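You operate a simulated robot arm through the tools that you are given. There is no shell and no other tool. Be economical: measure what you need, move in short steps, check, and stop when the job is done.

Carry out the task below with a simulated robot arm. There is one attempt and no reset: what you move stays moved.

TASK
Shake some pepper into the mortar and crush it to powder.
Fine: jar back in its hole, pestle back, nothing spilt.

It is judged by the outcome, as a careful person would: the job done as asked, and still so three seconds after it is handed in. It fails if anything else is knocked over, pushed out of place, dropped, spilled or broken.

THE ROBOT
A 7-joint arm with a two-finger parallel gripper, fixed in place. Base frame: the origin is at the foot of the arm, x ahead of it, y to its left, z up; the work surface is at about z = 0. Lengths are in m, angles in degrees, forces in N, time in s.
With the tool pointing down near the work surface it reaches from about 0.22 to 0.58 m from the base axis. Its first joint turns from -66.0 to 66.0 degrees. Payload 2.5 kg.
Tool frame: the origin (TCP) lies between the finger pads and is the grasp point; the fingertips stand 0.023 m ahead of it; z points along the fingers, y is the line along which they close. The gripper opens to 0.094 m. The fingers are 0.038 m wide and 0.01 m thick; the gripper's body (0.054 by 0.096 m) begins 0.039 m behind the TCP.
Orientation is that of the tool frame in the base frame, as [roll, pitch, yaw] about the fixed x, y, z axes, in that order (R = Rz(yaw) Ry(pitch) Rx(roll)). With the fingers straight down and closing along the base's y, the tool's x points along the base's -x, its y along +y and its z along -z.

THE INTERFACE
- The arm moves only by the tool send_rows. Its argument "increments" is a list of rows, each a list of 7 numbers: the turn, a rotation vector about the base's x, y, z in degrees, then the shift along the base's x, y, z in m, then the opening, from 0 (shut) to 1 (fully open). In form: [[ax, ay, az, tx, ty, tz, grip], ...]. A call has 1 to 10 rows; each row is the pose to reach, as a shift and turn from the pose commanded when the call began. A row lasts 0.2 s, in which the tool goes at most 0.05 m and 8.6 degrees; a call with a longer step from one row to the next is refused whole, and so is a gripper value outside its range. A pose out of reach is approached as far as the arm can. The call stops where the force on the tool passes 70 N (or 10 N more than at its start, if that is more) or the arm is blocked; 0.2 s more then pass. The fingers move at their own pace (about 0.108 m/s each) and stop on an object; they squeeze with about 21 N. The grip force told is the motor's: it shows also when the fingers shut on nothing. Time passes only in rows, and 0.2 s behind the last, so rows that repeat a pose let the fingers close. It gives the time, the measured TCP pose, the force on the tool (base axes), the opening and the grip force at its end, in the units of the frame above (readings bear some noise).
- Cameras (640 x 400 px; columns grow to the right, rows downward): "scene" is fixed at [0.1111, -0.3995, 0.5578]; the picture's right is [0.89, -0.46, 0.00], its down [-0.21, -0.39, -0.90] and it looks along [0.42, 0.79, -0.44] (base axes); focal length 330 px, centre (320, 200). "wrist" rides on the gripper at [-0.039, 0, -0.044] in the tool frame; the picture's right is [0.00, -1.00, 0.00], its down [0.97, 0.00, -0.24] and it looks along [0.24, 0.00, 0.97] (tool axes); focal length 218 px, centre (320, 200).
- snapshot(camera): a new picture of that camera. No time passes.
- measure_at(camera, pixels): for up to 12 pixels [column, row] of the newest picture of that camera ("zoom" is the newest enlarged one), the place [x, y, z] in the base frame of the surface seen there, good to about 0.002 m. No time passes.
- enlarge(camera, box): a new picture of the part [left, top, right, bottom] of that camera's present view, enlarged. No time passes.
- close_job(): hands the job in; it is judged then, once.

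Work in short steps. Measure before you move; look again where a grasp or a placing could have gone wrong, and mend it. You have 80 turns and 38 pictures in all, the two below and enlarged ones among them. Open the gripper and draw the arm clear of the work before you hand the job in, unless the task says otherwise; then end with one line.

The tools are called after "Emit:" as name(argument=value, ...) on one line, values as JSON. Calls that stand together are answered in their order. send_rows: Moves the arm, as the interface text tells. Its arguments: {"type":"object","properties":{"increments":{"type":"array","items":{"type":"array","items":{"type":"number"}}}},"required":["increments"]} The other tools are called the same way: snapshot (camera) takes a picture; measure_at (camera, pixels) gives the place of the surface under pixels of a picture; enlarge (camera, box) takes an enlarged picture of a part of a camera's view; close_job () hands the job in.

At the start:

```text
t: 0.0
tool_pos: [0.3409, 0.0572, 0.3691]
tool_rot: [180.0, -0.1, -180.0]
ft_force: [0.0, -0.4, -0.2]
opening: 0.0941
finger_force: 0.1
```

scene: 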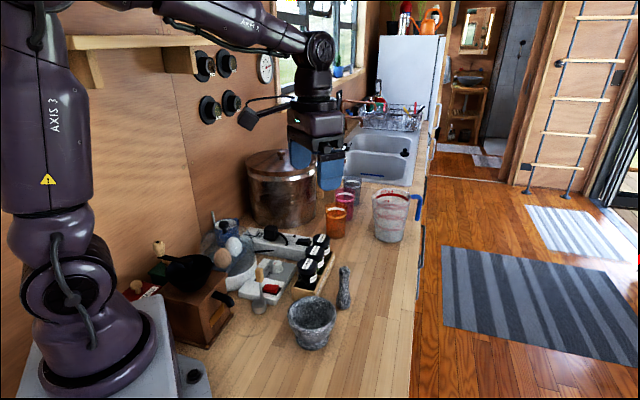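
wrist: 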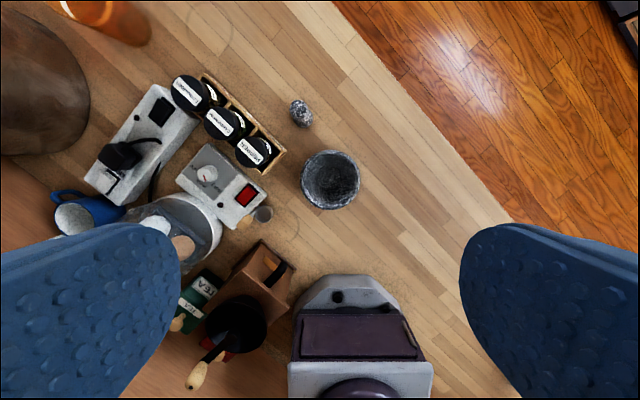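

The jars sit in a rack at about (225,125) in the wrist view, the mortar is at (330,180) and the pestle stands at (302,113). I'll enlarge both views to read the labels.

Emit:
enlarge(camera="wrist", box=[160, 60, 380, 220])

Emit:
enlarge(camera="scene", box=[230, 215, 390, 360])

```text
2.50 times, centred on (270, 140) of wrist
```

zoom: 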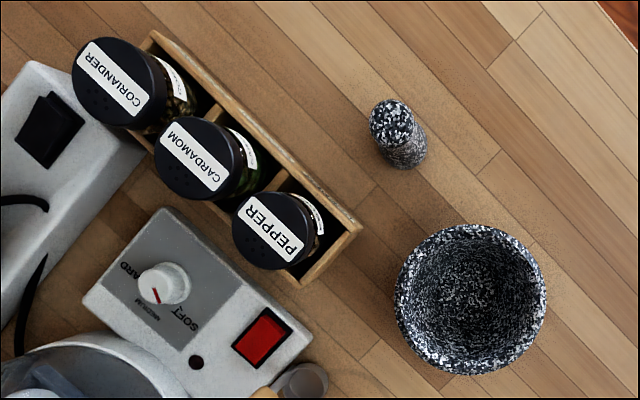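

```text
2.76 times, centred on (310, 288) of scene
```

zoom: 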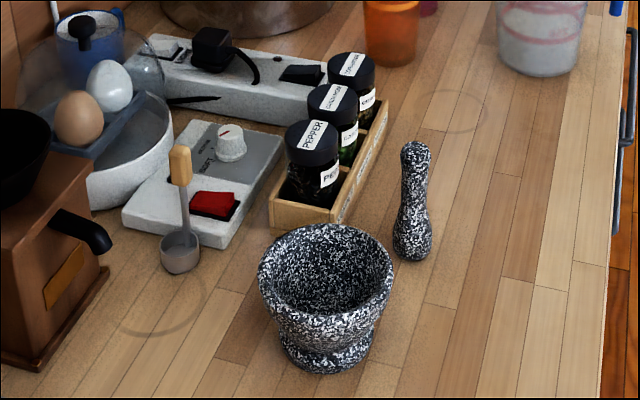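

The pepper jar is the near one, at (312,140) in the zoom, and its lid has shaker holes. I'll measure the jars, rack, mortar and pestle.

Emit:
measure_at(camera="zoom", pixels=[[312, 135], [287, 138], [338, 140], [312, 160], [325, 195], [335, 215], [272, 222], [415, 145], [412, 240], [325, 232], [260, 275], [392, 270]])

Emit:
measure_at(camera="wrist", pixels=[[250, 151], [240, 151], [262, 152], [247, 141], [253, 163], [330, 152], [330, 207], [304, 178], [358, 178], [330, 183], [298, 107], [222, 122]])

```text
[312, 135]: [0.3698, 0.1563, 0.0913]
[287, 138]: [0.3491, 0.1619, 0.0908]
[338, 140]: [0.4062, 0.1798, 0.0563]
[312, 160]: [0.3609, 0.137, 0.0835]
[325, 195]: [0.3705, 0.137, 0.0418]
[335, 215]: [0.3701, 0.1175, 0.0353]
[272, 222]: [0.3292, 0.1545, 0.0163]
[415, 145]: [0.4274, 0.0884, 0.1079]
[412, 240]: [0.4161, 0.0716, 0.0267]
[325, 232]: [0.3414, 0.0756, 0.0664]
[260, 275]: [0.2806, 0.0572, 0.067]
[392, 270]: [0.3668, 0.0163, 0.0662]
```

```text
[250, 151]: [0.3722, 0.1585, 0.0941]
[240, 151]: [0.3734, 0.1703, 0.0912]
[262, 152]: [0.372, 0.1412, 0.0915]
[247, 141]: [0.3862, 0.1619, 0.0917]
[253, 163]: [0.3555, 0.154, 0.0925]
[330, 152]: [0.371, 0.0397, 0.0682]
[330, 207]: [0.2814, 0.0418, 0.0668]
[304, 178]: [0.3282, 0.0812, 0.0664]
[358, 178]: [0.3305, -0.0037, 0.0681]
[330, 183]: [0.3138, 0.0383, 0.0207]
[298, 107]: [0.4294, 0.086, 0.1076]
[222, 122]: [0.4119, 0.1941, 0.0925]
```

Emit:
measure_at(camera="wrist", pixels=[[285, 151], [261, 174], [203, 75], [208, 174], [222, 196], [247, 195], [200, 115], [262, 214], [189, 93], [220, 123], [252, 152], [268, 156]])

Emit:
measure_at(camera="zoom", pixels=[[271, 195], [330, 208], [388, 103], [384, 130], [312, 165], [318, 185], [325, 190], [231, 137], [180, 152], [415, 165], [415, 190], [410, 215]])

```text
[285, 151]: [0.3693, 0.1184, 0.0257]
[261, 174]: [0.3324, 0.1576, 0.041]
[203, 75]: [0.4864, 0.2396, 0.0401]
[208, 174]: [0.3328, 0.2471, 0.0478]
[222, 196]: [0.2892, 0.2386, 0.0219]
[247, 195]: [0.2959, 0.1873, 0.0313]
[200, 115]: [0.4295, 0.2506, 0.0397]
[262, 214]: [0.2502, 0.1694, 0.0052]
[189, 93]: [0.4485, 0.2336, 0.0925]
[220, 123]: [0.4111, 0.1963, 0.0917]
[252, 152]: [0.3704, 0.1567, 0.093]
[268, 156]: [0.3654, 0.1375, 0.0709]
```

```text
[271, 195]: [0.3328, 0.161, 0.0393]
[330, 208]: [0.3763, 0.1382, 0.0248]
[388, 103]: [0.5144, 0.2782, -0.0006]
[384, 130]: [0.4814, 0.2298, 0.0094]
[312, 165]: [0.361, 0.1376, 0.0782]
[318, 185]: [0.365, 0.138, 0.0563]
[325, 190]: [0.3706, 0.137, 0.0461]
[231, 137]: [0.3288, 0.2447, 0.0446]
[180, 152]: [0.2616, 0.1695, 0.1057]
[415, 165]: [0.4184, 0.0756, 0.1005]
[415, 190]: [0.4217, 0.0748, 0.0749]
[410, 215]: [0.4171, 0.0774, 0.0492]
```

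The three jars are in line at 45°, with lid tops at z≈0.092 and the rack top at z≈0.04. I'll tilt the tool 45° along the rack axis, still well above everything, to see whether a side grasp is reachable.

Emit:
send_rows(increments=[[2.2, -5.3, 5.3, -0.003, 0.006, -0.01, 0.8], [4.4, -10.6, 10.6, -0.005, 0.012, -0.02, 0.8], [6.6, -16, 16, -0.008, 0.018, -0.035, 0.8], [8.8, -21.3, 21.3, -0.01, 0.025, -0.05, 0.8], [11, -26.6, 26.6, -0.013, 0.031, -0.065, 0.8], [13.2, -32, 32, -0.016, 0.037, -0.08, 0.8], [15.4, -37.3, 37.3, -0.018, 0.044, -0.1, 0.8], [17.65, -42.6, 42.6, -0.021, 0.05, -0.12, 0.8], [17.65, -42.6, 42.6, -0.021, 0.05, -0.12, 0.8]])

```text
t: 2.0
tool_pos: [0.3208, 0.1055, 0.2475]
tool_rot: [179.9, 45.1, -135.2]
ft_force: [0.5, -0.6, 0.0]
opening: 0.075
finger_force: 0.1
```

The tilted pose is reachable. Next comes a dry test up high of the roll that will be needed to invert the jar.

Emit:
send_rows(increments=[[4.2, 4.2, -5.94, 0, 0, 0.01, 0.8], [8.4, 8.4, -11.9, 0, 0, 0.02, 0.8], [12.6, 12.6, -17.8, 0, 0, 0.03, 0.8], [16.8, 16.8, -23.8, 0, 0, 0.04, 0.8], [21, 21, -29.7, 0, 0, 0.04, 0.8], [25.2, 25.2, -35.6, 0, 0, 0.04, 0.8], [29.4, 29.4, -41.6, 0, 0, 0.04, 0.8], [33.6, 33.6, -47.5, 0, 0, 0.04, 0.8], [37.8, 37.8, -53.4, 0, 0, 0.04, 0.8], [42, 42, -59.4, 0, 0, 0.04, 0.8]])

Emit:
send_rows(increments=[[4.2, 4.2, -5.94, 0, 0, 0, 0.8], [8.4, 8.4, -11.9, 0, 0, 0, 0.8], [12.6, 12.6, -17.8, 0, 0, 0, 0.8], [16.8, 16.8, -23.8, 0, 0, 0, 0.8], [21, 21, -29.7, 0, 0, 0, 0.8], [25.2, 25.2, -35.6, 0, 0, 0, 0.8], [29.4, 29.4, -41.6, 0, 0, 0, 0.8], [33.6, 33.6, -47.5, 0, 0, 0, 0.8], [37.8, 37.8, -53.4, 0, 0, 0, 0.8], [42, 42, -59.4, 0, 0, 0, 0.8]])

```text
t: 4.2
tool_pos: [0.3196, 0.1078, 0.2885]
tool_rot: [135.1, 4.2, 139.1]
ft_force: [0.0, -0.6, -0.4]
opening: 0.0751
finger_force: 0.1
```

```text
t: 6.4
tool_pos: [0.3205, 0.1067, 0.2873]
tool_rot: [168.5, -43.9, 61.4]
ft_force: [0.1, 0.4, 1.2]
opening: 0.0749
finger_force: 0.0
```

The roll works. I'll continue the dry test over the mortar: yaw so the hand points along +y, then raise the pitch.

Emit:
send_rows(increments=[[0, 0, 8, 0.002, -0.012, 0, 0.8], [0, 0, 16, 0.004, -0.024, 0, 0.8], [0, 0, 24, 0.006, -0.036, 0, 0.8], [0, 0, 32, 0.008, -0.048, 0, 0.8], [0, 0, 40, 0.01, -0.06, 0, 0.8], [0, 0, 45, 0.01, -0.067, 0, 0.8]])

Emit:
send_rows(increments=[[8, 0, 0, 0, 0, 0, 0.8], [16, 0, 0, 0, 0, 0, 0.8], [24, 0, 0, 0, 0, 0, 0.8], [32, 0, 0, 0, 0, 0, 0.8], [40, 0, 0, 0, 0, 0, 0.8], [48, 0, 0, 0, 0, 0, 0.8], [56, 0, 0, 0, 0, 0, 0.8], [60, 0, 0, 0, 0, 0, 0.8], [60, 0, 0, 0, 0, 0, 0.8]])

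```text
t: 7.8
tool_pos: [0.33, 0.0391, 0.2858]
tool_rot: [168.3, -43.6, 106.9]
ft_force: [0.2, -0.3, -0.4]
opening: 0.0753
finger_force: 0.1
```

```text
t: 9.8
tool_pos: [0.3283, 0.04, 0.2885]
tool_rot: [37.6, -70.7, -129.4]
ft_force: [-1.0, 0.1, -0.4]
opening: 0.0752
finger_force: 0.1
```

The pour orientation is reachable at z=0.29: the hand points along +y and 15° up, which puts the jar's mouth about 58° below horizontal. I'll lower to pour height to check clearance.

Emit:
send_rows(increments=[[0, 0, 0, 0, 0.005, -0.03, 0.8], [0, 0, 0, 0, 0.01, -0.06, 0.8], [0, 0, 0, 0, 0.012, -0.09, 0.8], [0, 0, 0, 0, 0.015, -0.12, 0.8], [0, 0, 0, 0, 0.015, -0.14, 0.8], [0, 0, 0, 0, 0.015, -0.14, 0.8]])

Emit:
snapshot(camera="scene")

```text
t: 11.2
tool_pos: [0.3268, 0.0546, 0.1487]
tool_rot: [37.9, -70.9, -129.5]
ft_force: [1.0, -0.4, 0.2]
opening: 0.0752
finger_force: 0.0
```

```text
33 pictures are left
```

scene: 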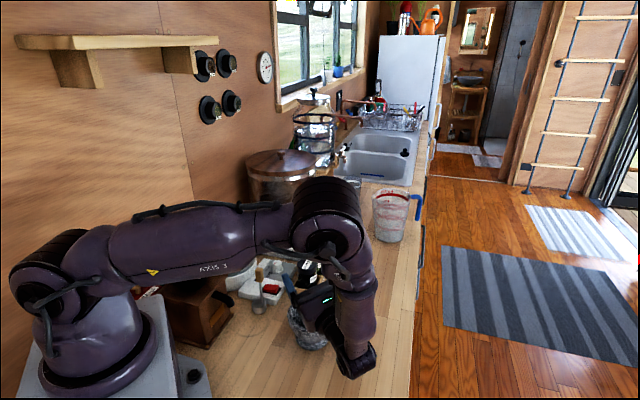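

The pour pose is clear at TCP z≈0.149. I'll retrace to the pre-grasp orientation: up, pitch back, yaw back, then roll back.

Emit:
send_rows(increments=[[0, 0, 0, 0, -0.005, 0.05, 0.8], [0, 0, 0, 0, -0.01, 0.1, 0.8], [-8, 0, 0, 0, -0.015, 0.14, 0.8], [-16, 0, 0, 0, -0.015, 0.14, 0.8], [-24, 0, 0, 0, -0.015, 0.14, 0.8], [-32, 0, 0, 0, -0.015, 0.14, 0.8], [-40, 0, 0, 0, -0.015, 0.14, 0.8], [-48, 0, 0, 0, -0.015, 0.14, 0.8], [-56, 0, 0, 0, -0.015, 0.14, 0.8], [-60, 0, 0, 0, -0.015, 0.14, 0.8]])

Emit:
send_rows(increments=[[0, 0, -8, -0.002, 0.012, 0, 0.8], [0, 0, -16, -0.004, 0.024, 0, 0.8], [0, 0, -24, -0.006, 0.036, 0, 0.8], [0, 0, -32, -0.008, 0.048, 0, 0.8], [0, 0, -40, -0.01, 0.06, 0, 0.8], [0, 0, -45, -0.01, 0.067, 0, 0.8]])

Emit:
send_rows(increments=[[-4.2, -4.2, 5.94, 0, 0, 0, 0.8], [-8.4, -8.4, 11.9, 0, 0, 0, 0.8], [-12.6, -12.6, 17.8, 0, 0, 0, 0.8], [-16.8, -16.8, 23.8, 0, 0, 0, 0.8], [-21, -21, 29.7, 0, 0, 0, 0.8], [-25.2, -25.2, 35.6, 0, 0, 0, 0.8], [-29.4, -29.4, 41.6, 0, 0, 0, 0.8], [-33.6, -33.6, 47.5, 0, 0, 0, 0.8], [-37.8, -37.8, 53.4, 0, 0, 0, 0.8], [-42, -42, 59.4, 0, 0, 0, 0.8]])

Emit:
send_rows(increments=[[-4.2, -4.2, 5.94, 0, 0, 0, 0.8], [-8.4, -8.4, 11.9, 0, 0, 0, 0.8], [-12.6, -12.6, 17.8, 0, 0, 0, 0.8], [-16.8, -16.8, 23.8, 0, 0, 0, 0.8], [-21, -21, 29.7, 0, 0, 0, 0.8], [-25.2, -25.2, 35.6, 0, 0, 0, 0.8], [-29.4, -29.4, 41.6, 0, 0, 0, 0.8], [-33.6, -33.6, 47.5, 0, 0, 0, 0.8], [-37.8, -37.8, 53.4, 0, 0, 0, 0.8], [-42, -42, 59.4, 0, 0, 0, 0.8]])

Emit:
snapshot(camera="wrist")

```text
refused: row 1 steps farther than a row can; nothing moved
```

```text
t: 12.6
tool_pos: [0.3197, 0.1235, 0.1498]
tool_rot: [38.0, -71.0, -174.5]
ft_force: [-0.4, -0.2, 0.2]
opening: 0.075
finger_force: 0.0
```

```text
t: 14.8
tool_pos: [0.3202, 0.122, 0.1488]
tool_rot: [109.5, -29.4, -170.6]
ft_force: [-0.2, -0.1, 0.3]
opening: 0.0749
finger_force: 0.1
```

```text
t: 17.0
tool_pos: [0.3192, 0.122, 0.1494]
tool_rot: [168.3, -13.3, -129.0]
ft_force: [0.5, -0.8, -0.5]
opening: 0.0751
finger_force: 0.1
```

```text
32 pictures are left
```

wrist: 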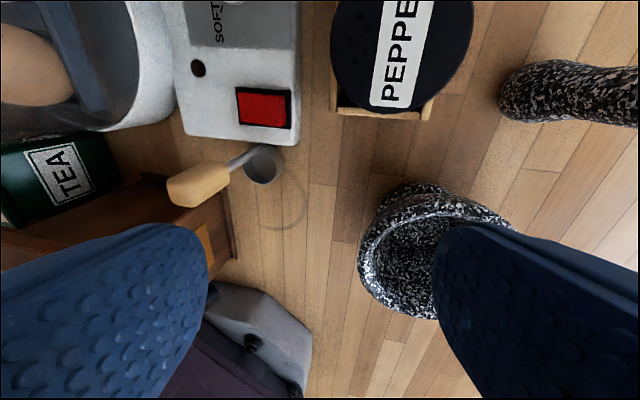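

The first call was refused and the rest ran from the wrong start. Nothing was touched, and I won't chain dependent calls again. I'll raise and rotate to the grasp orientation, a 60° turn about (0.589,-0.794,-0.147).

Emit:
send_rows(increments=[[0, 0, 0, 0, -0.005, 0.04, 0.8], [0, 0, 0, 0, -0.01, 0.08, 0.8], [4.4, -5.95, -1.1, 0, -0.015, 0.1, 0.8], [8.8, -11.9, -2.2, 0, -0.015, 0.1, 0.8], [13.2, -17.9, -3.3, 0, -0.015, 0.1, 0.8], [17.6, -23.8, -4.4, 0, -0.015, 0.1, 0.8], [22, -29.8, -5.5, 0, -0.015, 0.1, 0.8], [26.5, -35.7, -6.6, 0, -0.015, 0.1, 0.8], [30.9, -41.7, -7.7, 0, -0.015, 0.1, 0.8], [35.3, -47.6, -8.8, 0, -0.015, 0.1, 0.8]])

Emit:
snapshot(camera="wrist")

Emit:
snapshot(camera="scene")

```text
t: 19.2
tool_pos: [0.3187, 0.1069, 0.249]
tool_rot: [179.8, 44.9, -135.0]
ft_force: [0.9, 0.7, -0.1]
opening: 0.0754
finger_force: 0.0
```

```text
31 pictures are left
```

wrist: 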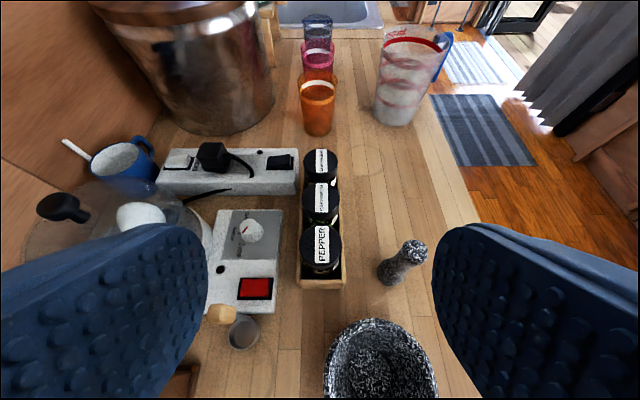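

```text
30 pictures are left
```

scene: 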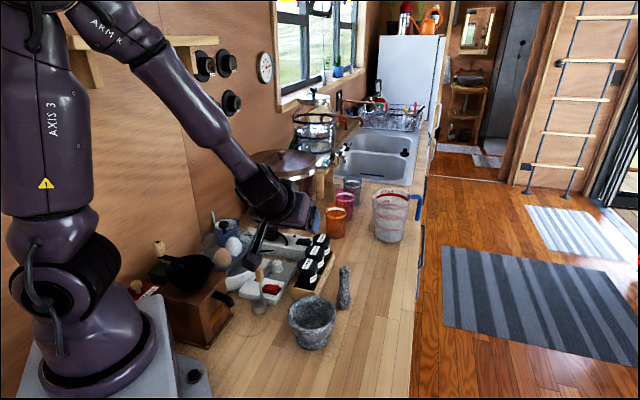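

Nothing has been disturbed. The jar row lines up with column 320 in the wrist view, so I'll measure the pepper jar precisely.

Emit:
measure_at(camera="wrist", pixels=[[321, 243], [301, 245], [341, 245], [321, 226], [321, 260], [321, 265], [321, 272], [321, 283], [300, 284], [345, 284], [297, 240], [347, 240]])

Emit:
enlarge(camera="wrist", box=[270, 140, 430, 300])

```text
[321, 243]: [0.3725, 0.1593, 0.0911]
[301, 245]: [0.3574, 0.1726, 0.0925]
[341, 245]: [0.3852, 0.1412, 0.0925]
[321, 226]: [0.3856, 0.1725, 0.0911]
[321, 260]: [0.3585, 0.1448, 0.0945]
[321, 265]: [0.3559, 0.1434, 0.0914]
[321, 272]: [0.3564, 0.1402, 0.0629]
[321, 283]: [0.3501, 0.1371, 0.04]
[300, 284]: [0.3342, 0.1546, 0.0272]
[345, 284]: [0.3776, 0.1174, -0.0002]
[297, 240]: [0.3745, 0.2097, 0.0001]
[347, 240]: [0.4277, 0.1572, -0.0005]
```

```text
2.50 times, centred on (350, 220) of wrist
```

zoom: 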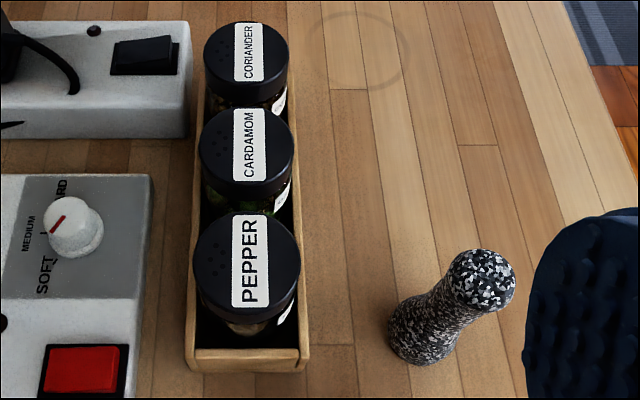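

The lid is centred at about (0.371, 0.158) with a diameter near 0.043, and the rack top is at 0.040. I'll drop to a pre-grasp point 0.1 m back along the tool axis, then slide in to TCP z≈0.074 so the fingers clear the rack wall.

Emit:
send_rows(increments=[[0, 0, 0, 0, 0, -0.04, 0.8], [0, 0, 0, 0, 0, -0.08, 0.8], [0, 0, 0, 0, -0.001, -0.104, 0.8], [0, 0, 0, 0.015, 0.014, -0.125, 0.8], [0, 0, 0, 0.025, 0.024, -0.14, 0.8], [0, 0, 0, 0.025, 0.024, -0.14, 0.8]])

Emit:
snapshot(camera="wrist")

```text
t: 20.6
tool_pos: [0.3468, 0.1296, 0.1096]
tool_rot: [179.9, 45.1, -135.0]
ft_force: [0.3, 0.0, 0.4]
opening: 0.0752
finger_force: 0.0
```

```text
28 pictures are left
```

wrist: 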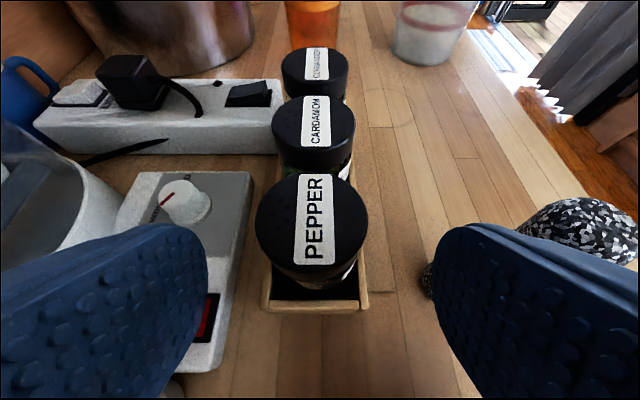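

The pepper lid is nearly centred between the fingers at column 312. I'll slide in along the tool axis with a small leftward correction.

Emit:
send_rows(increments=[[0, 0, 0, 0.006, 0.008, -0.01, 0.8], [0, 0, 0, 0.012, 0.015, -0.02, 0.8], [0, 0, 0, 0.018, 0.022, -0.03, 0.8], [0, 0, 0, 0.022, 0.027, -0.035, 0.8], [0, 0, 0, 0.022, 0.027, -0.035, 0.8]])

Emit:
snapshot(camera="wrist")

```text
t: 21.8
tool_pos: [0.3675, 0.158, 0.0742]
tool_rot: [179.7, 45.0, -135.0]
ft_force: [0.1, 0.0, -0.5]
opening: 0.0754
finger_force: 0.0
```

```text
27 pictures are left
```

wrist: 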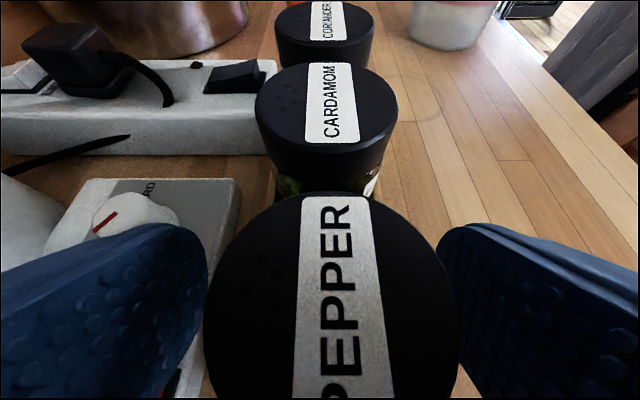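

The jar is between the fingers, about 1.5 mm right of centre. I'll make a small correction and close.

Emit:
send_rows(increments=[[0, 0, 0, 0.001, -0.001, 0, 0.7], [0, 0, 0, 0.001, -0.001, 0, 0.4], [0, 0, 0, 0.001, -0.001, 0, 0.2], [0, 0, 0, 0.001, -0.001, 0, 0.2], [0, 0, 0, 0.001, -0.001, 0, 0.2]])

```text
t: 23.0
tool_pos: [0.3673, 0.1572, 0.0745]
tool_rot: [179.8, 44.9, -135.1]
ft_force: [1.1, 0.0, -0.3]
opening: 0.0435
finger_force: 21.5
```

Gripped at 0.0435 m with 21 N. Now I lift straight up.

Emit:
send_rows(increments=[[0, 0, 0, 0, 0, 0.01, 0.2], [0, 0, 0, 0, 0, 0.03, 0.2], [0, 0, 0, 0, 0, 0.06, 0.2], [0, 0, 0, 0, 0, 0.09, 0.2], [0, 0, 0, 0, 0, 0.12, 0.2], [0, 0, 0, 0, 0, 0.15, 0.2], [0, 0, 0, 0, 0, 0.18, 0.2], [0, 0, 0, 0, 0, 0.18, 0.2]])

Emit:
snapshot(camera="scene")

Emit:
snapshot(camera="wrist")

```text
t: 24.8
tool_pos: [0.3664, 0.1561, 0.2564]
tool_rot: [179.9, 44.9, -135.1]
ft_force: [0.4, -0.3, -1.9]
opening: 0.0437
finger_force: 21.5
```

```text
26 pictures are left
```

scene: 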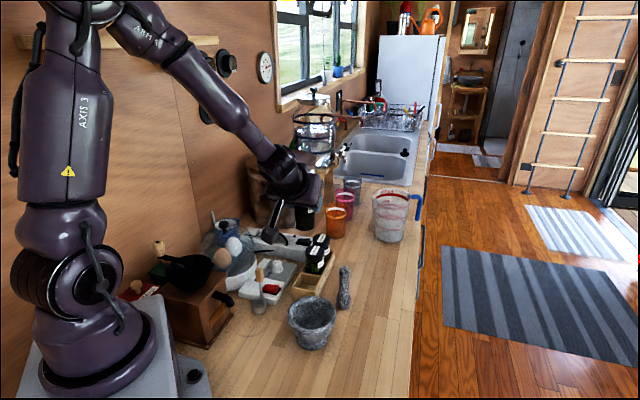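

```text
25 pictures are left
```

wrist: 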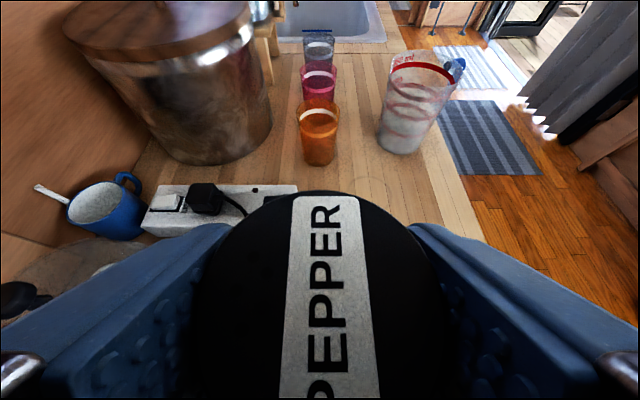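

The jar is held and everything else is intact. I'll roll by 84° at height while moving toward the mortar, which keeps the mouth above horizontal.

Emit:
send_rows(increments=[[4.2, 4.2, -5.94, -0.004, -0.005, 0.004, 0.2], [8.4, 8.4, -11.9, -0.009, -0.01, 0.008, 0.2], [12.6, 12.6, -17.8, -0.014, -0.015, 0.012, 0.2], [16.8, 16.8, -23.8, -0.018, -0.02, 0.016, 0.2], [21, 21, -29.7, -0.023, -0.025, 0.02, 0.2], [25.2, 25.2, -35.6, -0.028, -0.03, 0.024, 0.2], [29.4, 29.4, -41.6, -0.032, -0.035, 0.028, 0.2], [33.6, 33.6, -47.5, -0.037, -0.04, 0.03, 0.2], [37.8, 37.8, -53.4, -0.042, -0.045, 0.03, 0.2], [42, 42, -59.4, -0.046, -0.049, 0.03, 0.2]])

```text
t: 27.0
tool_pos: [0.3216, 0.1073, 0.2844]
tool_rot: [135.0, 4.1, 139.1]
ft_force: [0.5, -0.2, -1.3]
opening: 0.0436
finger_force: 21.1
```

Now I yaw 45° over the mortar, with the mouth still about 33° above horizontal.

Emit:
send_rows(increments=[[0, 0, 7.5, 0.002, -0.011, 0, 0.2], [0, 0, 15, 0.004, -0.022, 0, 0.2], [0, 0, 22.5, 0.006, -0.033, 0, 0.2], [0, 0, 30, 0.008, -0.044, 0, 0.2], [0, 0, 37.5, 0.009, -0.055, 0, 0.2], [0, 0, 45, 0.009, -0.062, 0, 0.2], [0, 0, 45, 0.009, -0.062, 0, 0.2]])

```text
t: 28.6
tool_pos: [0.3296, 0.0457, 0.2847]
tool_rot: [134.9, 4.1, -175.6]
ft_force: [0.8, -1.4, -1.7]
opening: 0.0437
finger_force: 20.8
```

Mouth up at roughly 33°. I'll lower toward the mortar and finish the roll, which brings the mouth level over the mortar but not yet pouring.

Emit:
send_rows(increments=[[0, 5.94, -5.94, 0, 0.001, -0.02, 0.2], [0, 11.9, -11.9, 0, 0.002, -0.04, 0.2], [0, 17.8, -17.8, 0, 0.003, -0.06, 0.2], [0, 23.8, -23.8, 0, 0.004, -0.08, 0.2], [0, 29.7, -29.7, 0, 0.005, -0.1, 0.2], [0, 35.6, -35.6, 0, 0.006, -0.115, 0.2], [0, 41.6, -41.6, 0, 0.008, -0.125, 0.2], [0, 47.5, -47.5, 0, 0.01, -0.13, 0.2], [0, 53.4, -53.4, 0, 0.01, -0.13, 0.2], [0, 59.4, -59.4, 0, 0.01, -0.13, 0.2]])

Emit:
snapshot(camera="wrist")

```text
t: 30.8
tool_pos: [0.3307, 0.0572, 0.1544]
tool_rot: [168.2, -44.0, 106.4]
ft_force: [0.0, -1.2, -0.5]
opening: 0.0437
finger_force: 21.4
```

```text
24 pictures are left
```

wrist: 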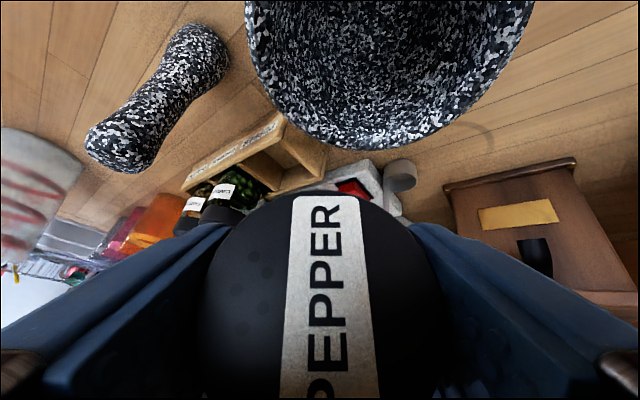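

No spill so far. I'll pitch up 60° to turn the mouth down over the mortar centre.

Emit:
send_rows(increments=[[8, 0, 0, -0.001, -0.001, 0, 0.2], [16, 0, 0, -0.002, -0.002, 0, 0.2], [24, 0, 0, -0.003, -0.003, 0, 0.2], [32, 0, 0, -0.004, -0.004, 0, 0.2], [40, 0, 0, -0.004, -0.005, 0, 0.2], [48, 0, 0, -0.004, -0.006, 0, 0.2], [56, 0, 0, -0.004, -0.007, 0, 0.2], [62, 0, 0, -0.004, -0.008, 0, 0.2], [62, 0, 0, -0.004, -0.008, 0, 0.2]])

Emit:
snapshot(camera="wrist")

```text
t: 32.8
tool_pos: [0.3253, 0.0491, 0.1539]
tool_rot: [33.7, -69.2, -125.7]
ft_force: [-0.3, 0.7, -2.0]
opening: 0.0437
finger_force: 20.8
```

```text
23 pictures are left
```

wrist: 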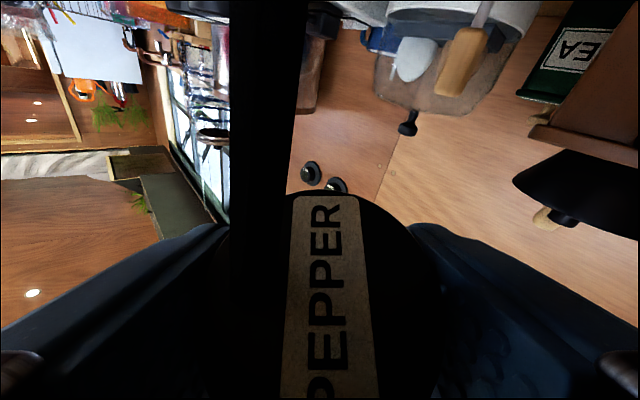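

A black stripe runs from the lid holes down into the mortar, so pepper is already flowing. I'll tip back to level promptly and check the amount.

Emit:
send_rows(increments=[[-8, 0, 0, 0, 0.001, 0, 0.2], [-16, 0, 0, 0, 0.002, 0, 0.2], [-24, 0, 0, 0, 0.003, 0, 0.2], [-32, 0, 0, 0, 0.004, 0, 0.2], [-40, 0, 0, 0, 0.005, 0, 0.2], [-48, 0, 0, 0, 0.006, 0, 0.2], [-56, 0, 0, 0, 0.007, 0, 0.2], [-62, 0, 0, 0.004, 0.008, 0, 0.2]])

Emit:
snapshot(camera="wrist")

```text
t: 34.6
tool_pos: [0.3307, 0.056, 0.1536]
tool_rot: [168.2, -43.7, 106.6]
ft_force: [-0.5, -0.2, -1.2]
opening: 0.0437
finger_force: 21.1
```

```text
22 pictures are left
```

wrist: 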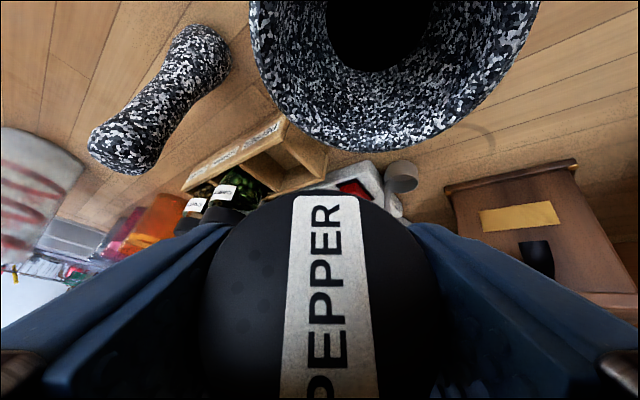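

There's a dark bed of pepper in the mortar and the stream has stopped. I'll take the jar back upright by the reverse path, one call at a time.

Emit:
send_rows(increments=[[0, -5.94, 5.94, 0, 0, 0.02, 0.2], [0, -11.9, 11.9, 0, 0, 0.04, 0.2], [0, -17.8, 17.8, 0, -0.003, 0.06, 0.2], [0, -23.8, 23.8, 0, -0.004, 0.08, 0.2], [0, -29.7, 29.7, 0, -0.005, 0.1, 0.2], [0, -35.6, 35.6, 0, -0.006, 0.115, 0.2], [0, -41.6, 41.6, 0, -0.008, 0.125, 0.2], [0, -47.5, 47.5, 0, -0.01, 0.13, 0.2], [0, -53.4, 53.4, 0, -0.01, 0.13, 0.2], [0, -59.4, 59.4, 0, -0.01, 0.13, 0.2]])

```text
t: 36.8
tool_pos: [0.3301, 0.0454, 0.2844]
tool_rot: [135.1, 4.2, -175.6]
ft_force: [-0.7, -0.1, -0.5]
opening: 0.0437
finger_force: 21.1
```

Emit:
send_rows(increments=[[0, 0, -7.5, -0.002, 0.011, 0, 0.2], [0, 0, -15, -0.003, 0.022, 0, 0.2], [0, 0, -22.5, -0.005, 0.033, 0, 0.2], [0, 0, -30, -0.006, 0.044, 0, 0.2], [0, 0, -37.5, -0.008, 0.055, 0, 0.2], [0, 0, -45, -0.009, 0.062, 0, 0.2], [0, 0, -45, -0.009, 0.062, 0, 0.2]])

```text
t: 38.4
tool_pos: [0.3209, 0.1083, 0.2848]
tool_rot: [135.0, 4.2, 139.1]
ft_force: [-0.7, 1.5, -1.0]
opening: 0.0436
finger_force: 21.2
```

Next I roll back to upright while returning above the rack hole.

Emit:
send_rows(increments=[[-4.2, -4.2, 5.94, 0.004, 0.005, 0, 0.2], [-8.4, -8.4, 11.9, 0.009, 0.01, 0, 0.2], [-12.6, -12.6, 17.8, 0.014, 0.015, 0, 0.2], [-16.8, -16.8, 23.8, 0.018, 0.02, -0.003, 0.2], [-21, -21, 29.7, 0.023, 0.025, -0.007, 0.2], [-25.2, -25.2, 35.6, 0.028, 0.03, -0.011, 0.2], [-29.4, -29.4, 41.6, 0.032, 0.035, -0.015, 0.2], [-33.6, -33.6, 47.5, 0.037, 0.04, -0.02, 0.2], [-37.8, -37.8, 53.4, 0.042, 0.045, -0.025, 0.2], [-42, -42, 59.4, 0.046, 0.049, -0.03, 0.2]])

Emit:
snapshot(camera="scene")

```text
t: 40.6
tool_pos: [0.3681, 0.1582, 0.255]
tool_rot: [179.9, 44.8, -134.9]
ft_force: [-0.5, 0.8, -2.0]
opening: 0.0436
finger_force: 21.3
```

```text
21 pictures are left
```

scene: 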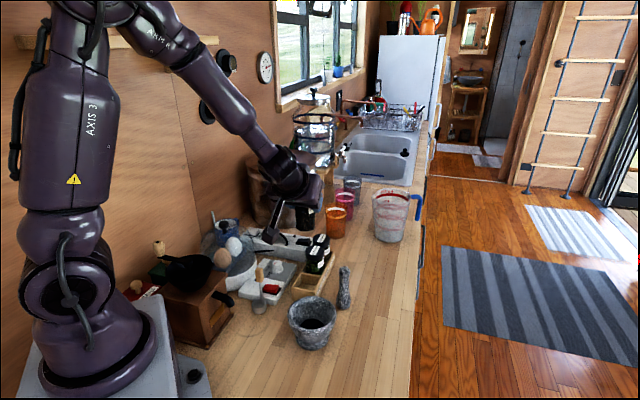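

The jar is upright and the commanded pose equals the lifted one. I'll lower the same 0.18 m into the hole.

Emit:
send_rows(increments=[[0, 0, 0, 0, 0, -0.03, 0.2], [0, 0, 0, 0, 0, -0.06, 0.2], [0, 0, 0, 0, 0, -0.09, 0.2], [0, 0, 0, 0, 0, -0.11, 0.2], [0, 0, 0, 0, 0, -0.125, 0.2], [0, 0, 0, 0, 0, -0.14, 0.2], [0, 0, 0, 0, 0, -0.155, 0.2], [0, 0, 0, 0, 0, -0.168, 0.2], [0, 0, 0, 0, 0, -0.177, 0.2], [0, 0, 0, 0, 0, -0.179, 0.2]])

Emit:
snapshot(camera="wrist")

```text
t: 42.8
tool_pos: [0.3688, 0.1563, 0.0743]
tool_rot: [179.9, 45.2, -135.2]
ft_force: [-1.4, -2.1, 16.7]
opening: 0.0438
finger_force: 21.1
```

```text
20 pictures are left
```

wrist: 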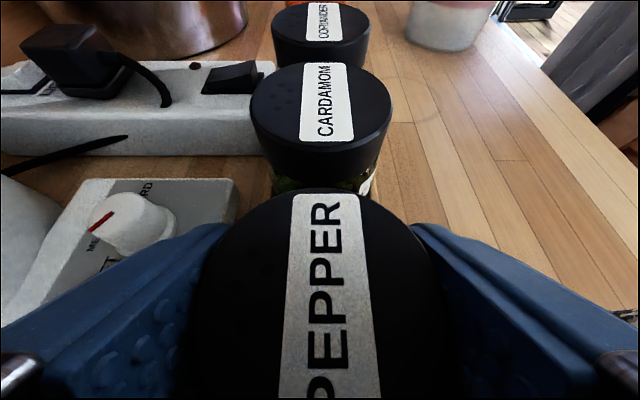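

The jar is down, with a 17 N contact at the original height. I'll release to 0.75 opening and back off along the tool axis.

Emit:
send_rows(increments=[[0, 0, 0, 0, 0, 0, 0.5], [0, 0, 0, 0, 0, 0, 0.75], [0, 0, 0, 0, 0, 0, 0.75], [0, 0, 0, -0.01, -0.01, 0.014, 0.75], [0, 0, 0, -0.025, -0.025, 0.035, 0.75], [0, 0, 0, -0.04, -0.04, 0.06, 0.75], [0, 0, 0, -0.05, -0.05, 0.09, 0.75], [0, 0, 0, -0.05, -0.05, 0.13, 0.75], [0, 0, 0, -0.05, -0.05, 0.17, 0.75]])

Emit:
enlarge(camera="wrist", box=[240, 120, 480, 400])

Emit:
enlarge(camera="scene", box=[230, 215, 390, 360])

```text
t: 44.8
tool_pos: [0.3168, 0.1057, 0.2425]
tool_rot: [179.8, 44.8, -135.2]
ft_force: [-0.2, -0.1, -0.2]
opening: 0.0708
finger_force: 0.1
```

```text
1.43 times, centred on (360, 260) of wrist
```

zoom: 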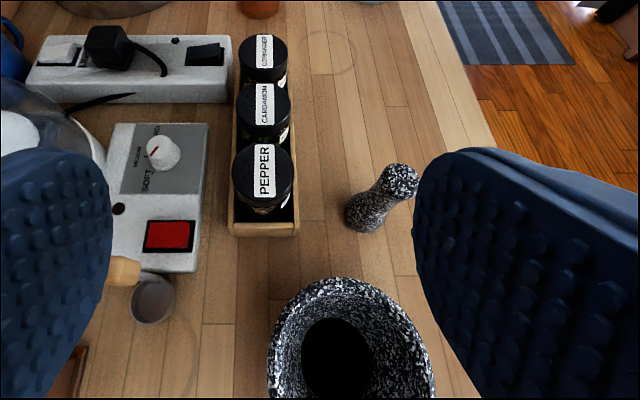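

```text
2.76 times, centred on (310, 288) of scene
```

zoom: 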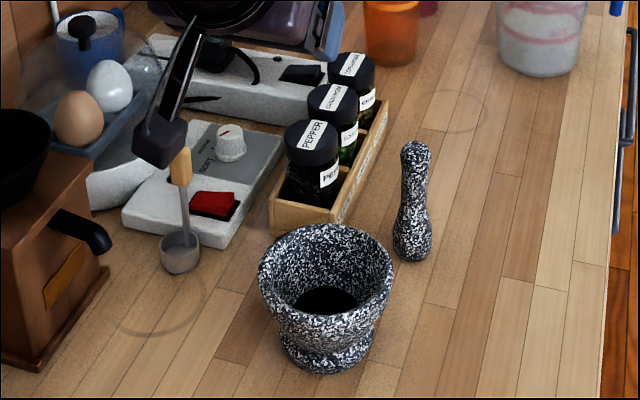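

The jar is back in its hole, the pepper is in the mortar and nothing is spilt. I'll measure the pepper bed and the pestle, and turn the tool upright above the pestle.

Emit:
measure_at(camera="zoom", pixels=[[325, 300], [300, 303], [350, 300], [325, 290], [415, 145], [402, 155], [428, 155], [414, 183], [412, 205], [393, 240], [431, 240], [411, 258]])

Emit:
send_rows(increments=[[-2.2, 5.3, -5.3, 0.012, 0, 0.01, 0.6], [-4.4, 10.6, -10.6, 0.025, 0, 0.02, 0.6], [-6.6, 16, -16, 0.04, -0.004, 0.02, 0.6], [-8.8, 21.3, -21.3, 0.055, -0.008, 0.02, 0.6], [-11, 26.6, -26.6, 0.07, -0.012, 0.02, 0.6], [-13.2, 32, -32, 0.085, -0.015, 0.02, 0.6], [-15.4, 37.3, -37.3, 0.098, -0.018, 0.01, 0.6], [-17.65, 42.6, -42.6, 0.11, -0.02, 0, 0.6], [-17.65, 42.6, -42.6, 0.11, -0.02, 0, 0.6]])

Emit:
snapshot(camera="wrist")

```text
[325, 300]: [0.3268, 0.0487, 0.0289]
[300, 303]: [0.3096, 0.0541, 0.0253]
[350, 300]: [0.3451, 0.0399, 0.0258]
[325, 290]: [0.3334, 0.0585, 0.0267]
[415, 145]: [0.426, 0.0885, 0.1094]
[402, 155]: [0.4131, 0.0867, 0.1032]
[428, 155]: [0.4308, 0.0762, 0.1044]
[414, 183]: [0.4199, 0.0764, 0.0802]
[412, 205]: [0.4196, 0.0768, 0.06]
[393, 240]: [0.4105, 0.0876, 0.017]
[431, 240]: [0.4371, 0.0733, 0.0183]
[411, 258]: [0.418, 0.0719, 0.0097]
```

```text
t: 46.8
tool_pos: [0.4278, 0.0879, 0.244]
tool_rot: [179.9, -0.1, 179.9]
ft_force: [-1.1, -0.1, -0.2]
opening: 0.0564
finger_force: 0.0
```

```text
17 pictures are left
```

wrist: 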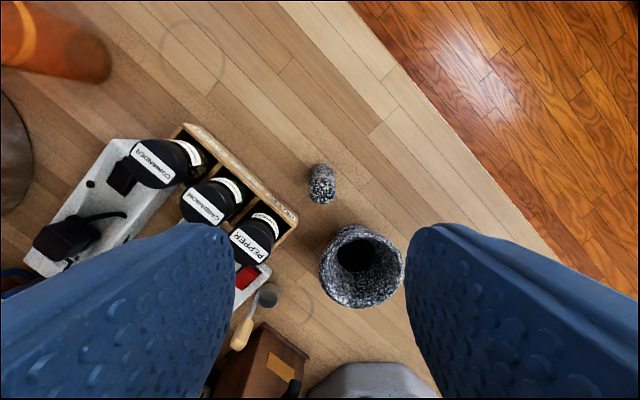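

The pestle top is at (321,172) in the wrist view. I'll measure it for centring.

Emit:
measure_at(camera="wrist", pixels=[[320, 170], [313, 172], [328, 172], [320, 166], [320, 176], [321, 190], [321, 200], [310, 190], [333, 190], [358, 255], [362, 232], [392, 262]])

Emit:
enlarge(camera="wrist", box=[280, 140, 400, 215])

```text
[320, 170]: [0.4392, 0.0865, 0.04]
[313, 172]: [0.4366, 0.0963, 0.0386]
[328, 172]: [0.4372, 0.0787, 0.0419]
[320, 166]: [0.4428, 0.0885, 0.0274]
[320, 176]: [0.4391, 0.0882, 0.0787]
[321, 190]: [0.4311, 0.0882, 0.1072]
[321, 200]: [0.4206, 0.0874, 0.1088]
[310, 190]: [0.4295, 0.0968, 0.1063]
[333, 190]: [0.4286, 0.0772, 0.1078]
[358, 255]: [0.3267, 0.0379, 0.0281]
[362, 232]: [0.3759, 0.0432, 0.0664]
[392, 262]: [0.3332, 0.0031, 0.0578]
```

```text
5.33 times, centred on (340, 178) of wrist
```

zoom: 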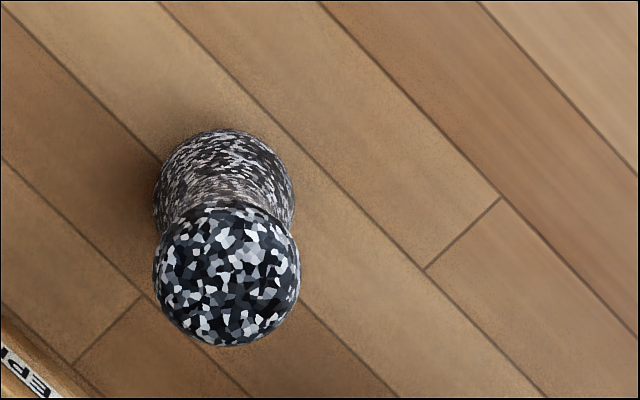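

The pestle axis is at about (0.427, 0.087) with its top at z≈0.109, already under the TCP. I'll lower to z≈0.089 and close.

Emit:
send_rows(increments=[[0, 0, 0, 0, -0.001, -0.035, 0.6], [0, 0, 0, 0, -0.001, -0.07, 0.6], [0, 0, 0, 0, -0.001, -0.1, 0.6], [0, 0, 0, 0, -0.001, -0.13, 0.6], [0, 0, 0, 0, -0.001, -0.155, 0.6], [0, 0, 0, 0, -0.001, -0.155, 0.6], [0, 0, 0, 0, -0.001, -0.155, 0.3], [0, 0, 0, 0, -0.001, -0.155, 0.05], [0, 0, 0, 0, -0.001, -0.155, 0.05], [0, 0, 0, 0, -0.001, -0.155, 0.05]])

```text
t: 49.0
tool_pos: [0.4263, 0.0869, 0.0905]
tool_rot: [180.0, -0.1, 179.9]
ft_force: [0.4, 1.2, 0.0]
opening: 0.0228
finger_force: 20.7
```

Pestle gripped at 0.0228 m. I'll lift 0.10 and carry it over the mortar centre at about (0.327, 0.040).

Emit:
send_rows(increments=[[0, 0, 0, 0, 0, 0.03, 0], [0, 0, 0, 0, 0, 0.07, 0], [0, 0, 0, 0, 0, 0.1, 0], [0, 0, 0, -0.03, -0.014, 0.1, 0], [0, 0, 0, -0.065, -0.03, 0.1, 0], [0, 0, 0, -0.1, -0.047, 0.1, 0], [0, 0, 0, -0.1, -0.047, 0.1, 0]])

Emit:
enlarge(camera="scene", box=[230, 215, 390, 360])

```text
t: 50.6
tool_pos: [0.3265, 0.0414, 0.1893]
tool_rot: [179.8, -0.1, 179.9]
ft_force: [0.4, -0.7, -2.4]
opening: 0.0227
finger_force: 21.2
```

```text
2.76 times, centred on (310, 288) of scene
```

zoom: 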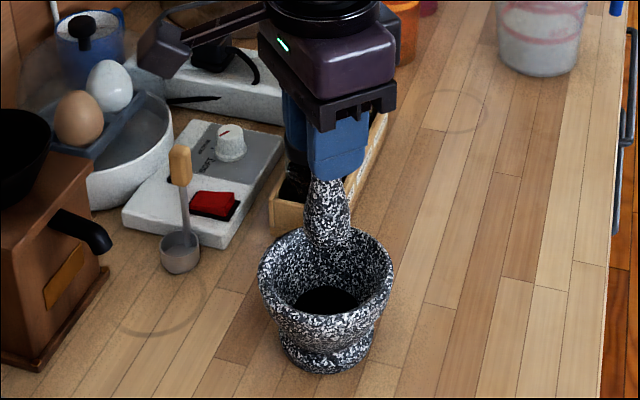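

It's well centred over the mortar. I'll lower the pestle bottom to the pepper bed, gently near the end.

Emit:
send_rows(increments=[[0, 0, 0, 0, -0.001, -0.025, 0], [0, 0, 0, 0, -0.001, -0.05, 0], [0, 0, 0, 0, -0.001, -0.063, 0], [0, 0, 0, 0, -0.001, -0.068, 0], [0, 0, 0, 0, -0.001, -0.071, 0], [0, 0, 0, 0, -0.001, -0.074, 0], [0, 0, 0, 0, -0.001, -0.077, 0], [0, 0, 0, 0, -0.001, -0.078, 0]])

```text
t: 52.4
tool_pos: [0.3269, 0.0385, 0.1137]
tool_rot: [179.8, 0.0, -180.0]
ft_force: [-2.5, -1.1, 5.9]
opening: 0.023
finger_force: 20.6
```

Contact at TCP z≈0.114 with 6 N. I'll press a little harder and grind in small circles.

Emit:
send_rows(increments=[[0, 0, 0, 0, 0, -0.004, 0], [0, 0, 0, 0.006, 0, -0.004, 0], [0, 0, 0, 0.004, 0.004, -0.004, 0], [0, 0, 0, 0, 0.006, -0.004, 0], [0, 0, 0, -0.004, 0.004, -0.004, 0], [0, 0, 0, -0.006, 0, -0.004, 0], [0, 0, 0, -0.004, -0.004, -0.004, 0], [0, 0, 0, 0, -0.006, -0.004, 0], [0, 0, 0, 0.004, -0.004, -0.004, 0], [0, 0, 0, 0.006, 0, -0.004, 0]])

Emit:
enlarge(camera="scene", box=[260, 265, 370, 355])

```text
t: 54.6
tool_pos: [0.3345, 0.0393, 0.1086]
tool_rot: [179.9, 0.0, 179.9]
ft_force: [0.2, 0.5, -2.5]
opening: 0.0228
finger_force: 20.7
```

```text
4.44 times, centred on (315, 310) of scene
```

zoom: 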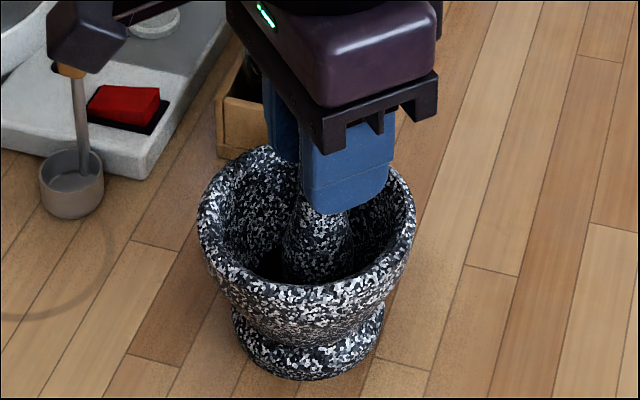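

The pestle has sunk as the bed compacts, and force fell to about 0. I'll press further down and keep circling, wider.

Emit:
send_rows(increments=[[0, 0, 0, 0, 0.003, -0.003, 0], [0, 0, 0, -0.006, 0.008, -0.005, 0], [0, 0, 0, -0.012, 0.006, -0.005, 0], [0, 0, 0, -0.014, 0, -0.005, 0], [0, 0, 0, -0.012, -0.006, -0.005, 0], [0, 0, 0, -0.006, -0.008, -0.005, 0], [0, 0, 0, 0, -0.006, -0.005, 0], [0, 0, 0, 0.002, 0, -0.005, 0], [0, 0, 0, 0, 0.006, -0.005, 0], [0, 0, 0, -0.006, 0, -0.005, 0]])

```text
t: 56.8
tool_pos: [0.3267, 0.0391, 0.1029]
tool_rot: [179.9, 0.0, -179.9]
ft_force: [0.5, 0.2, -2.1]
opening: 0.0229
finger_force: 20.8
```

No contact force at z=0.103, so I'll feel down for the floor in small steps at the centre.

Emit:
send_rows(increments=[[0, 0, 0, 0, 0, -0.002, 0], [0, 0, 0, 0, 0, -0.004, 0], [0, 0, 0, 0, 0, -0.006, 0], [0, 0, 0, 0, 0, -0.006, 0]])

Emit:
enlarge(camera="scene", box=[260, 265, 370, 355])

```text
t: 57.8
tool_pos: [0.3261, 0.0384, 0.0978]
tool_rot: [179.9, 0.1, -180.0]
ft_force: [2.3, 1.8, 12.9]
opening: 0.0226
finger_force: 20.6
```

```text
4.44 times, centred on (315, 310) of scene
```

zoom: 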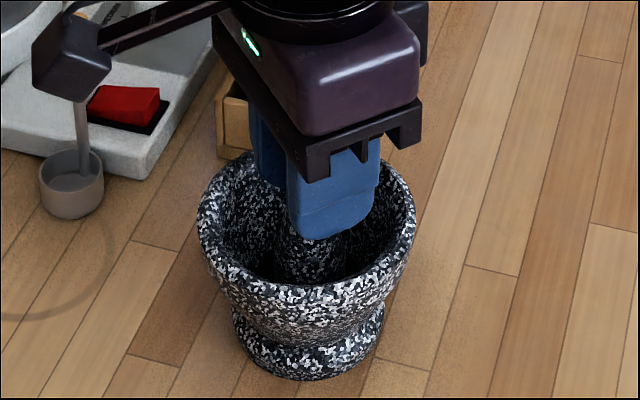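

Contact of 13 N at z=0.098. To separate pestle slip from crushed pepper, I'll lift and look.

Emit:
send_rows(increments=[[0, 0, 0, 0, 0, 0.015, 0], [0, 0, 0, 0, 0, 0.04, 0], [0, 0, 0, 0, 0, 0.07, 0], [0, 0, 0, 0, 0, 0.09, 0], [0, 0, 0, 0, 0, 0.09, 0]])

Emit:
enlarge(camera="scene", box=[260, 250, 370, 350])

```text
t: 59.0
tool_pos: [0.3268, 0.0381, 0.1881]
tool_rot: [179.9, -0.1, 179.8]
ft_force: [0.3, 0.5, -3.0]
opening: 0.0224
finger_force: 20.8
```

```text
4.00 times, centred on (315, 300) of scene
```

zoom: 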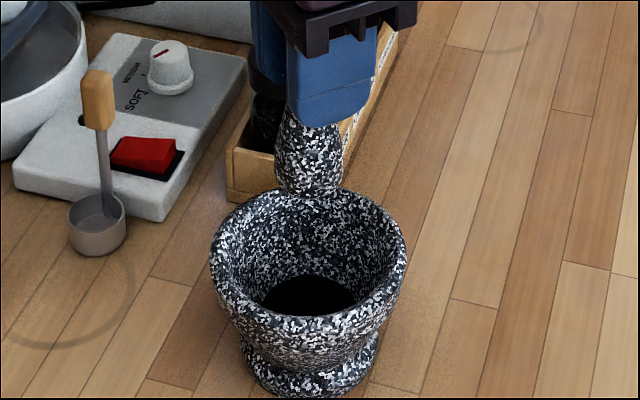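

The pestle slipped up about 1 cm in the fingers and the pepper still looks whole. I'll press it until its top seats against the palm, which will let me push harder.

Emit:
send_rows(increments=[[0, 0, 0, 0, 0.001, -0.03, 0], [0, 0, 0, 0, 0.001, -0.06, 0], [0, 0, 0, 0, 0.001, -0.08, 0], [0, 0, 0, 0, 0.001, -0.088, 0], [0, 0, 0, 0, 0.001, -0.092, 0], [0, 0, 0, 0, 0.001, -0.096, 0], [0, 0, 0, 0, 0.001, -0.1, 0], [0, 0, 0, 0, 0.001, -0.102, 0]])

```text
t: 60.7
tool_pos: [0.3281, 0.0403, 0.0908]
tool_rot: [179.9, 0.3, 179.8]
ft_force: [-4.5, -1.3, 16.6]
opening: 0.0223
finger_force: 21.1
stopped in row 8: the force on the tool passed its limit (the readings are from after the stop); the commanded pose is now the measured one
```

The palm is now seated on the pestle, since force exceeded the limit, with 17 N remaining at z=0.091. I'll grind in circles at about this height.

Emit:
send_rows(increments=[[0, 0, 0, 0.004, 0, -0.0005, 0], [0, 0, 0, 0.003, 0.003, -0.0005, 0], [0, 0, 0, 0, 0.004, -0.0005, 0], [0, 0, 0, -0.003, 0.003, -0.0005, 0], [0, 0, 0, -0.005, 0, -0.0005, 0], [0, 0, 0, -0.003, -0.004, -0.0005, 0], [0, 0, 0, 0, -0.005, -0.0005, 0], [0, 0, 0, 0.003, -0.003, -0.0005, 0], [0, 0, 0, 0.004, 0, -0.0005, 0], [0, 0, 0, 0, 0, -0.0005, 0]])

```text
t: 62.9
tool_pos: [0.3308, 0.0403, 0.0909]
tool_rot: [179.8, 0.7, 180.0]
ft_force: [2.3, 3.2, 33.1]
opening: 0.0227
finger_force: 21.3
```

33 N holds while grinding. More circles at this pressure.

Emit:
send_rows(increments=[[0, 0, 0, 0.005, 0, 0, 0], [0, 0, 0, 0.003, -0.004, 0, 0], [0, 0, 0, -0.001, -0.006, 0, 0], [0, 0, 0, -0.005, -0.004, 0, 0], [0, 0, 0, -0.007, 0, 0, 0], [0, 0, 0, -0.005, 0.004, 0, 0], [0, 0, 0, -0.001, 0.006, 0, 0], [0, 0, 0, 0.003, 0.004, 0, 0], [0, 0, 0, 0.005, 0, 0, 0], [0, 0, 0, -0.002, 0, 0, 0]])

Emit:
enlarge(camera="scene", box=[260, 250, 370, 350])

```text
t: 65.1
tool_pos: [0.3285, 0.0416, 0.0906]
tool_rot: [179.8, 0.8, -179.8]
ft_force: [-0.3, 1.7, 47.7]
opening: 0.0227
finger_force: 20.9
```

```text
4.00 times, centred on (315, 300) of scene
```

zoom: 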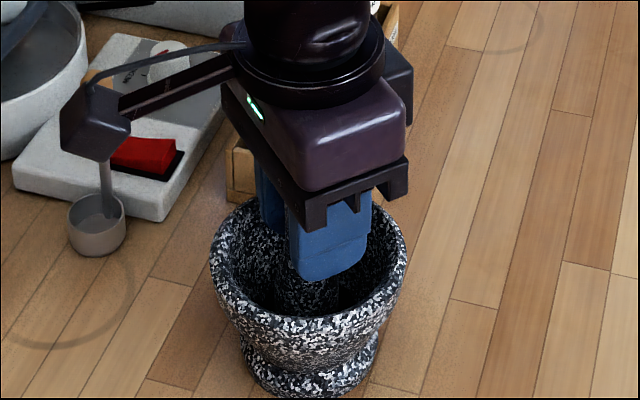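

The box on the hand's side arm overlaps the spoon in view at (100,130). I'll check how near it really is.

Emit:
measure_at(camera="zoom", pixels=[[80, 115], [105, 150], [125, 135], [105, 170], [104, 200], [95, 235], [300, 200], [200, 80]])

```text
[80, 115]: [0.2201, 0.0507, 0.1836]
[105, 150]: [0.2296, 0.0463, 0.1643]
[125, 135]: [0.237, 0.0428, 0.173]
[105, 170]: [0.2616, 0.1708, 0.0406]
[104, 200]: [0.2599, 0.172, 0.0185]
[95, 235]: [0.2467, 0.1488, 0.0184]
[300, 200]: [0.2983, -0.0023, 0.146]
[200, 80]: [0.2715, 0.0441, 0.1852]
```

The box is 0.12 m from the spoon, so that's fine. More grinding in the other direction, then I'll lift and look.

Emit:
send_rows(increments=[[0, 0, 0, 0.006, 0, 0, 0], [0, 0, 0, 0.004, 0.005, 0, 0], [0, 0, 0, 0, 0.007, 0, 0], [0, 0, 0, -0.004, 0.005, 0, 0], [0, 0, 0, -0.006, 0, 0, 0], [0, 0, 0, -0.004, -0.005, 0, 0], [0, 0, 0, 0, -0.007, 0, 0], [0, 0, 0, 0.004, -0.005, 0, 0], [0, 0, 0, 0.006, 0, 0, 0], [0, 0, 0, 0, 0, 0, 0]])

```text
t: 67.3
tool_pos: [0.3277, 0.04, 0.0908]
tool_rot: [179.9, 0.4, 179.9]
ft_force: [4.2, -2.4, 9.2]
opening: 0.0226
finger_force: 20.9
```

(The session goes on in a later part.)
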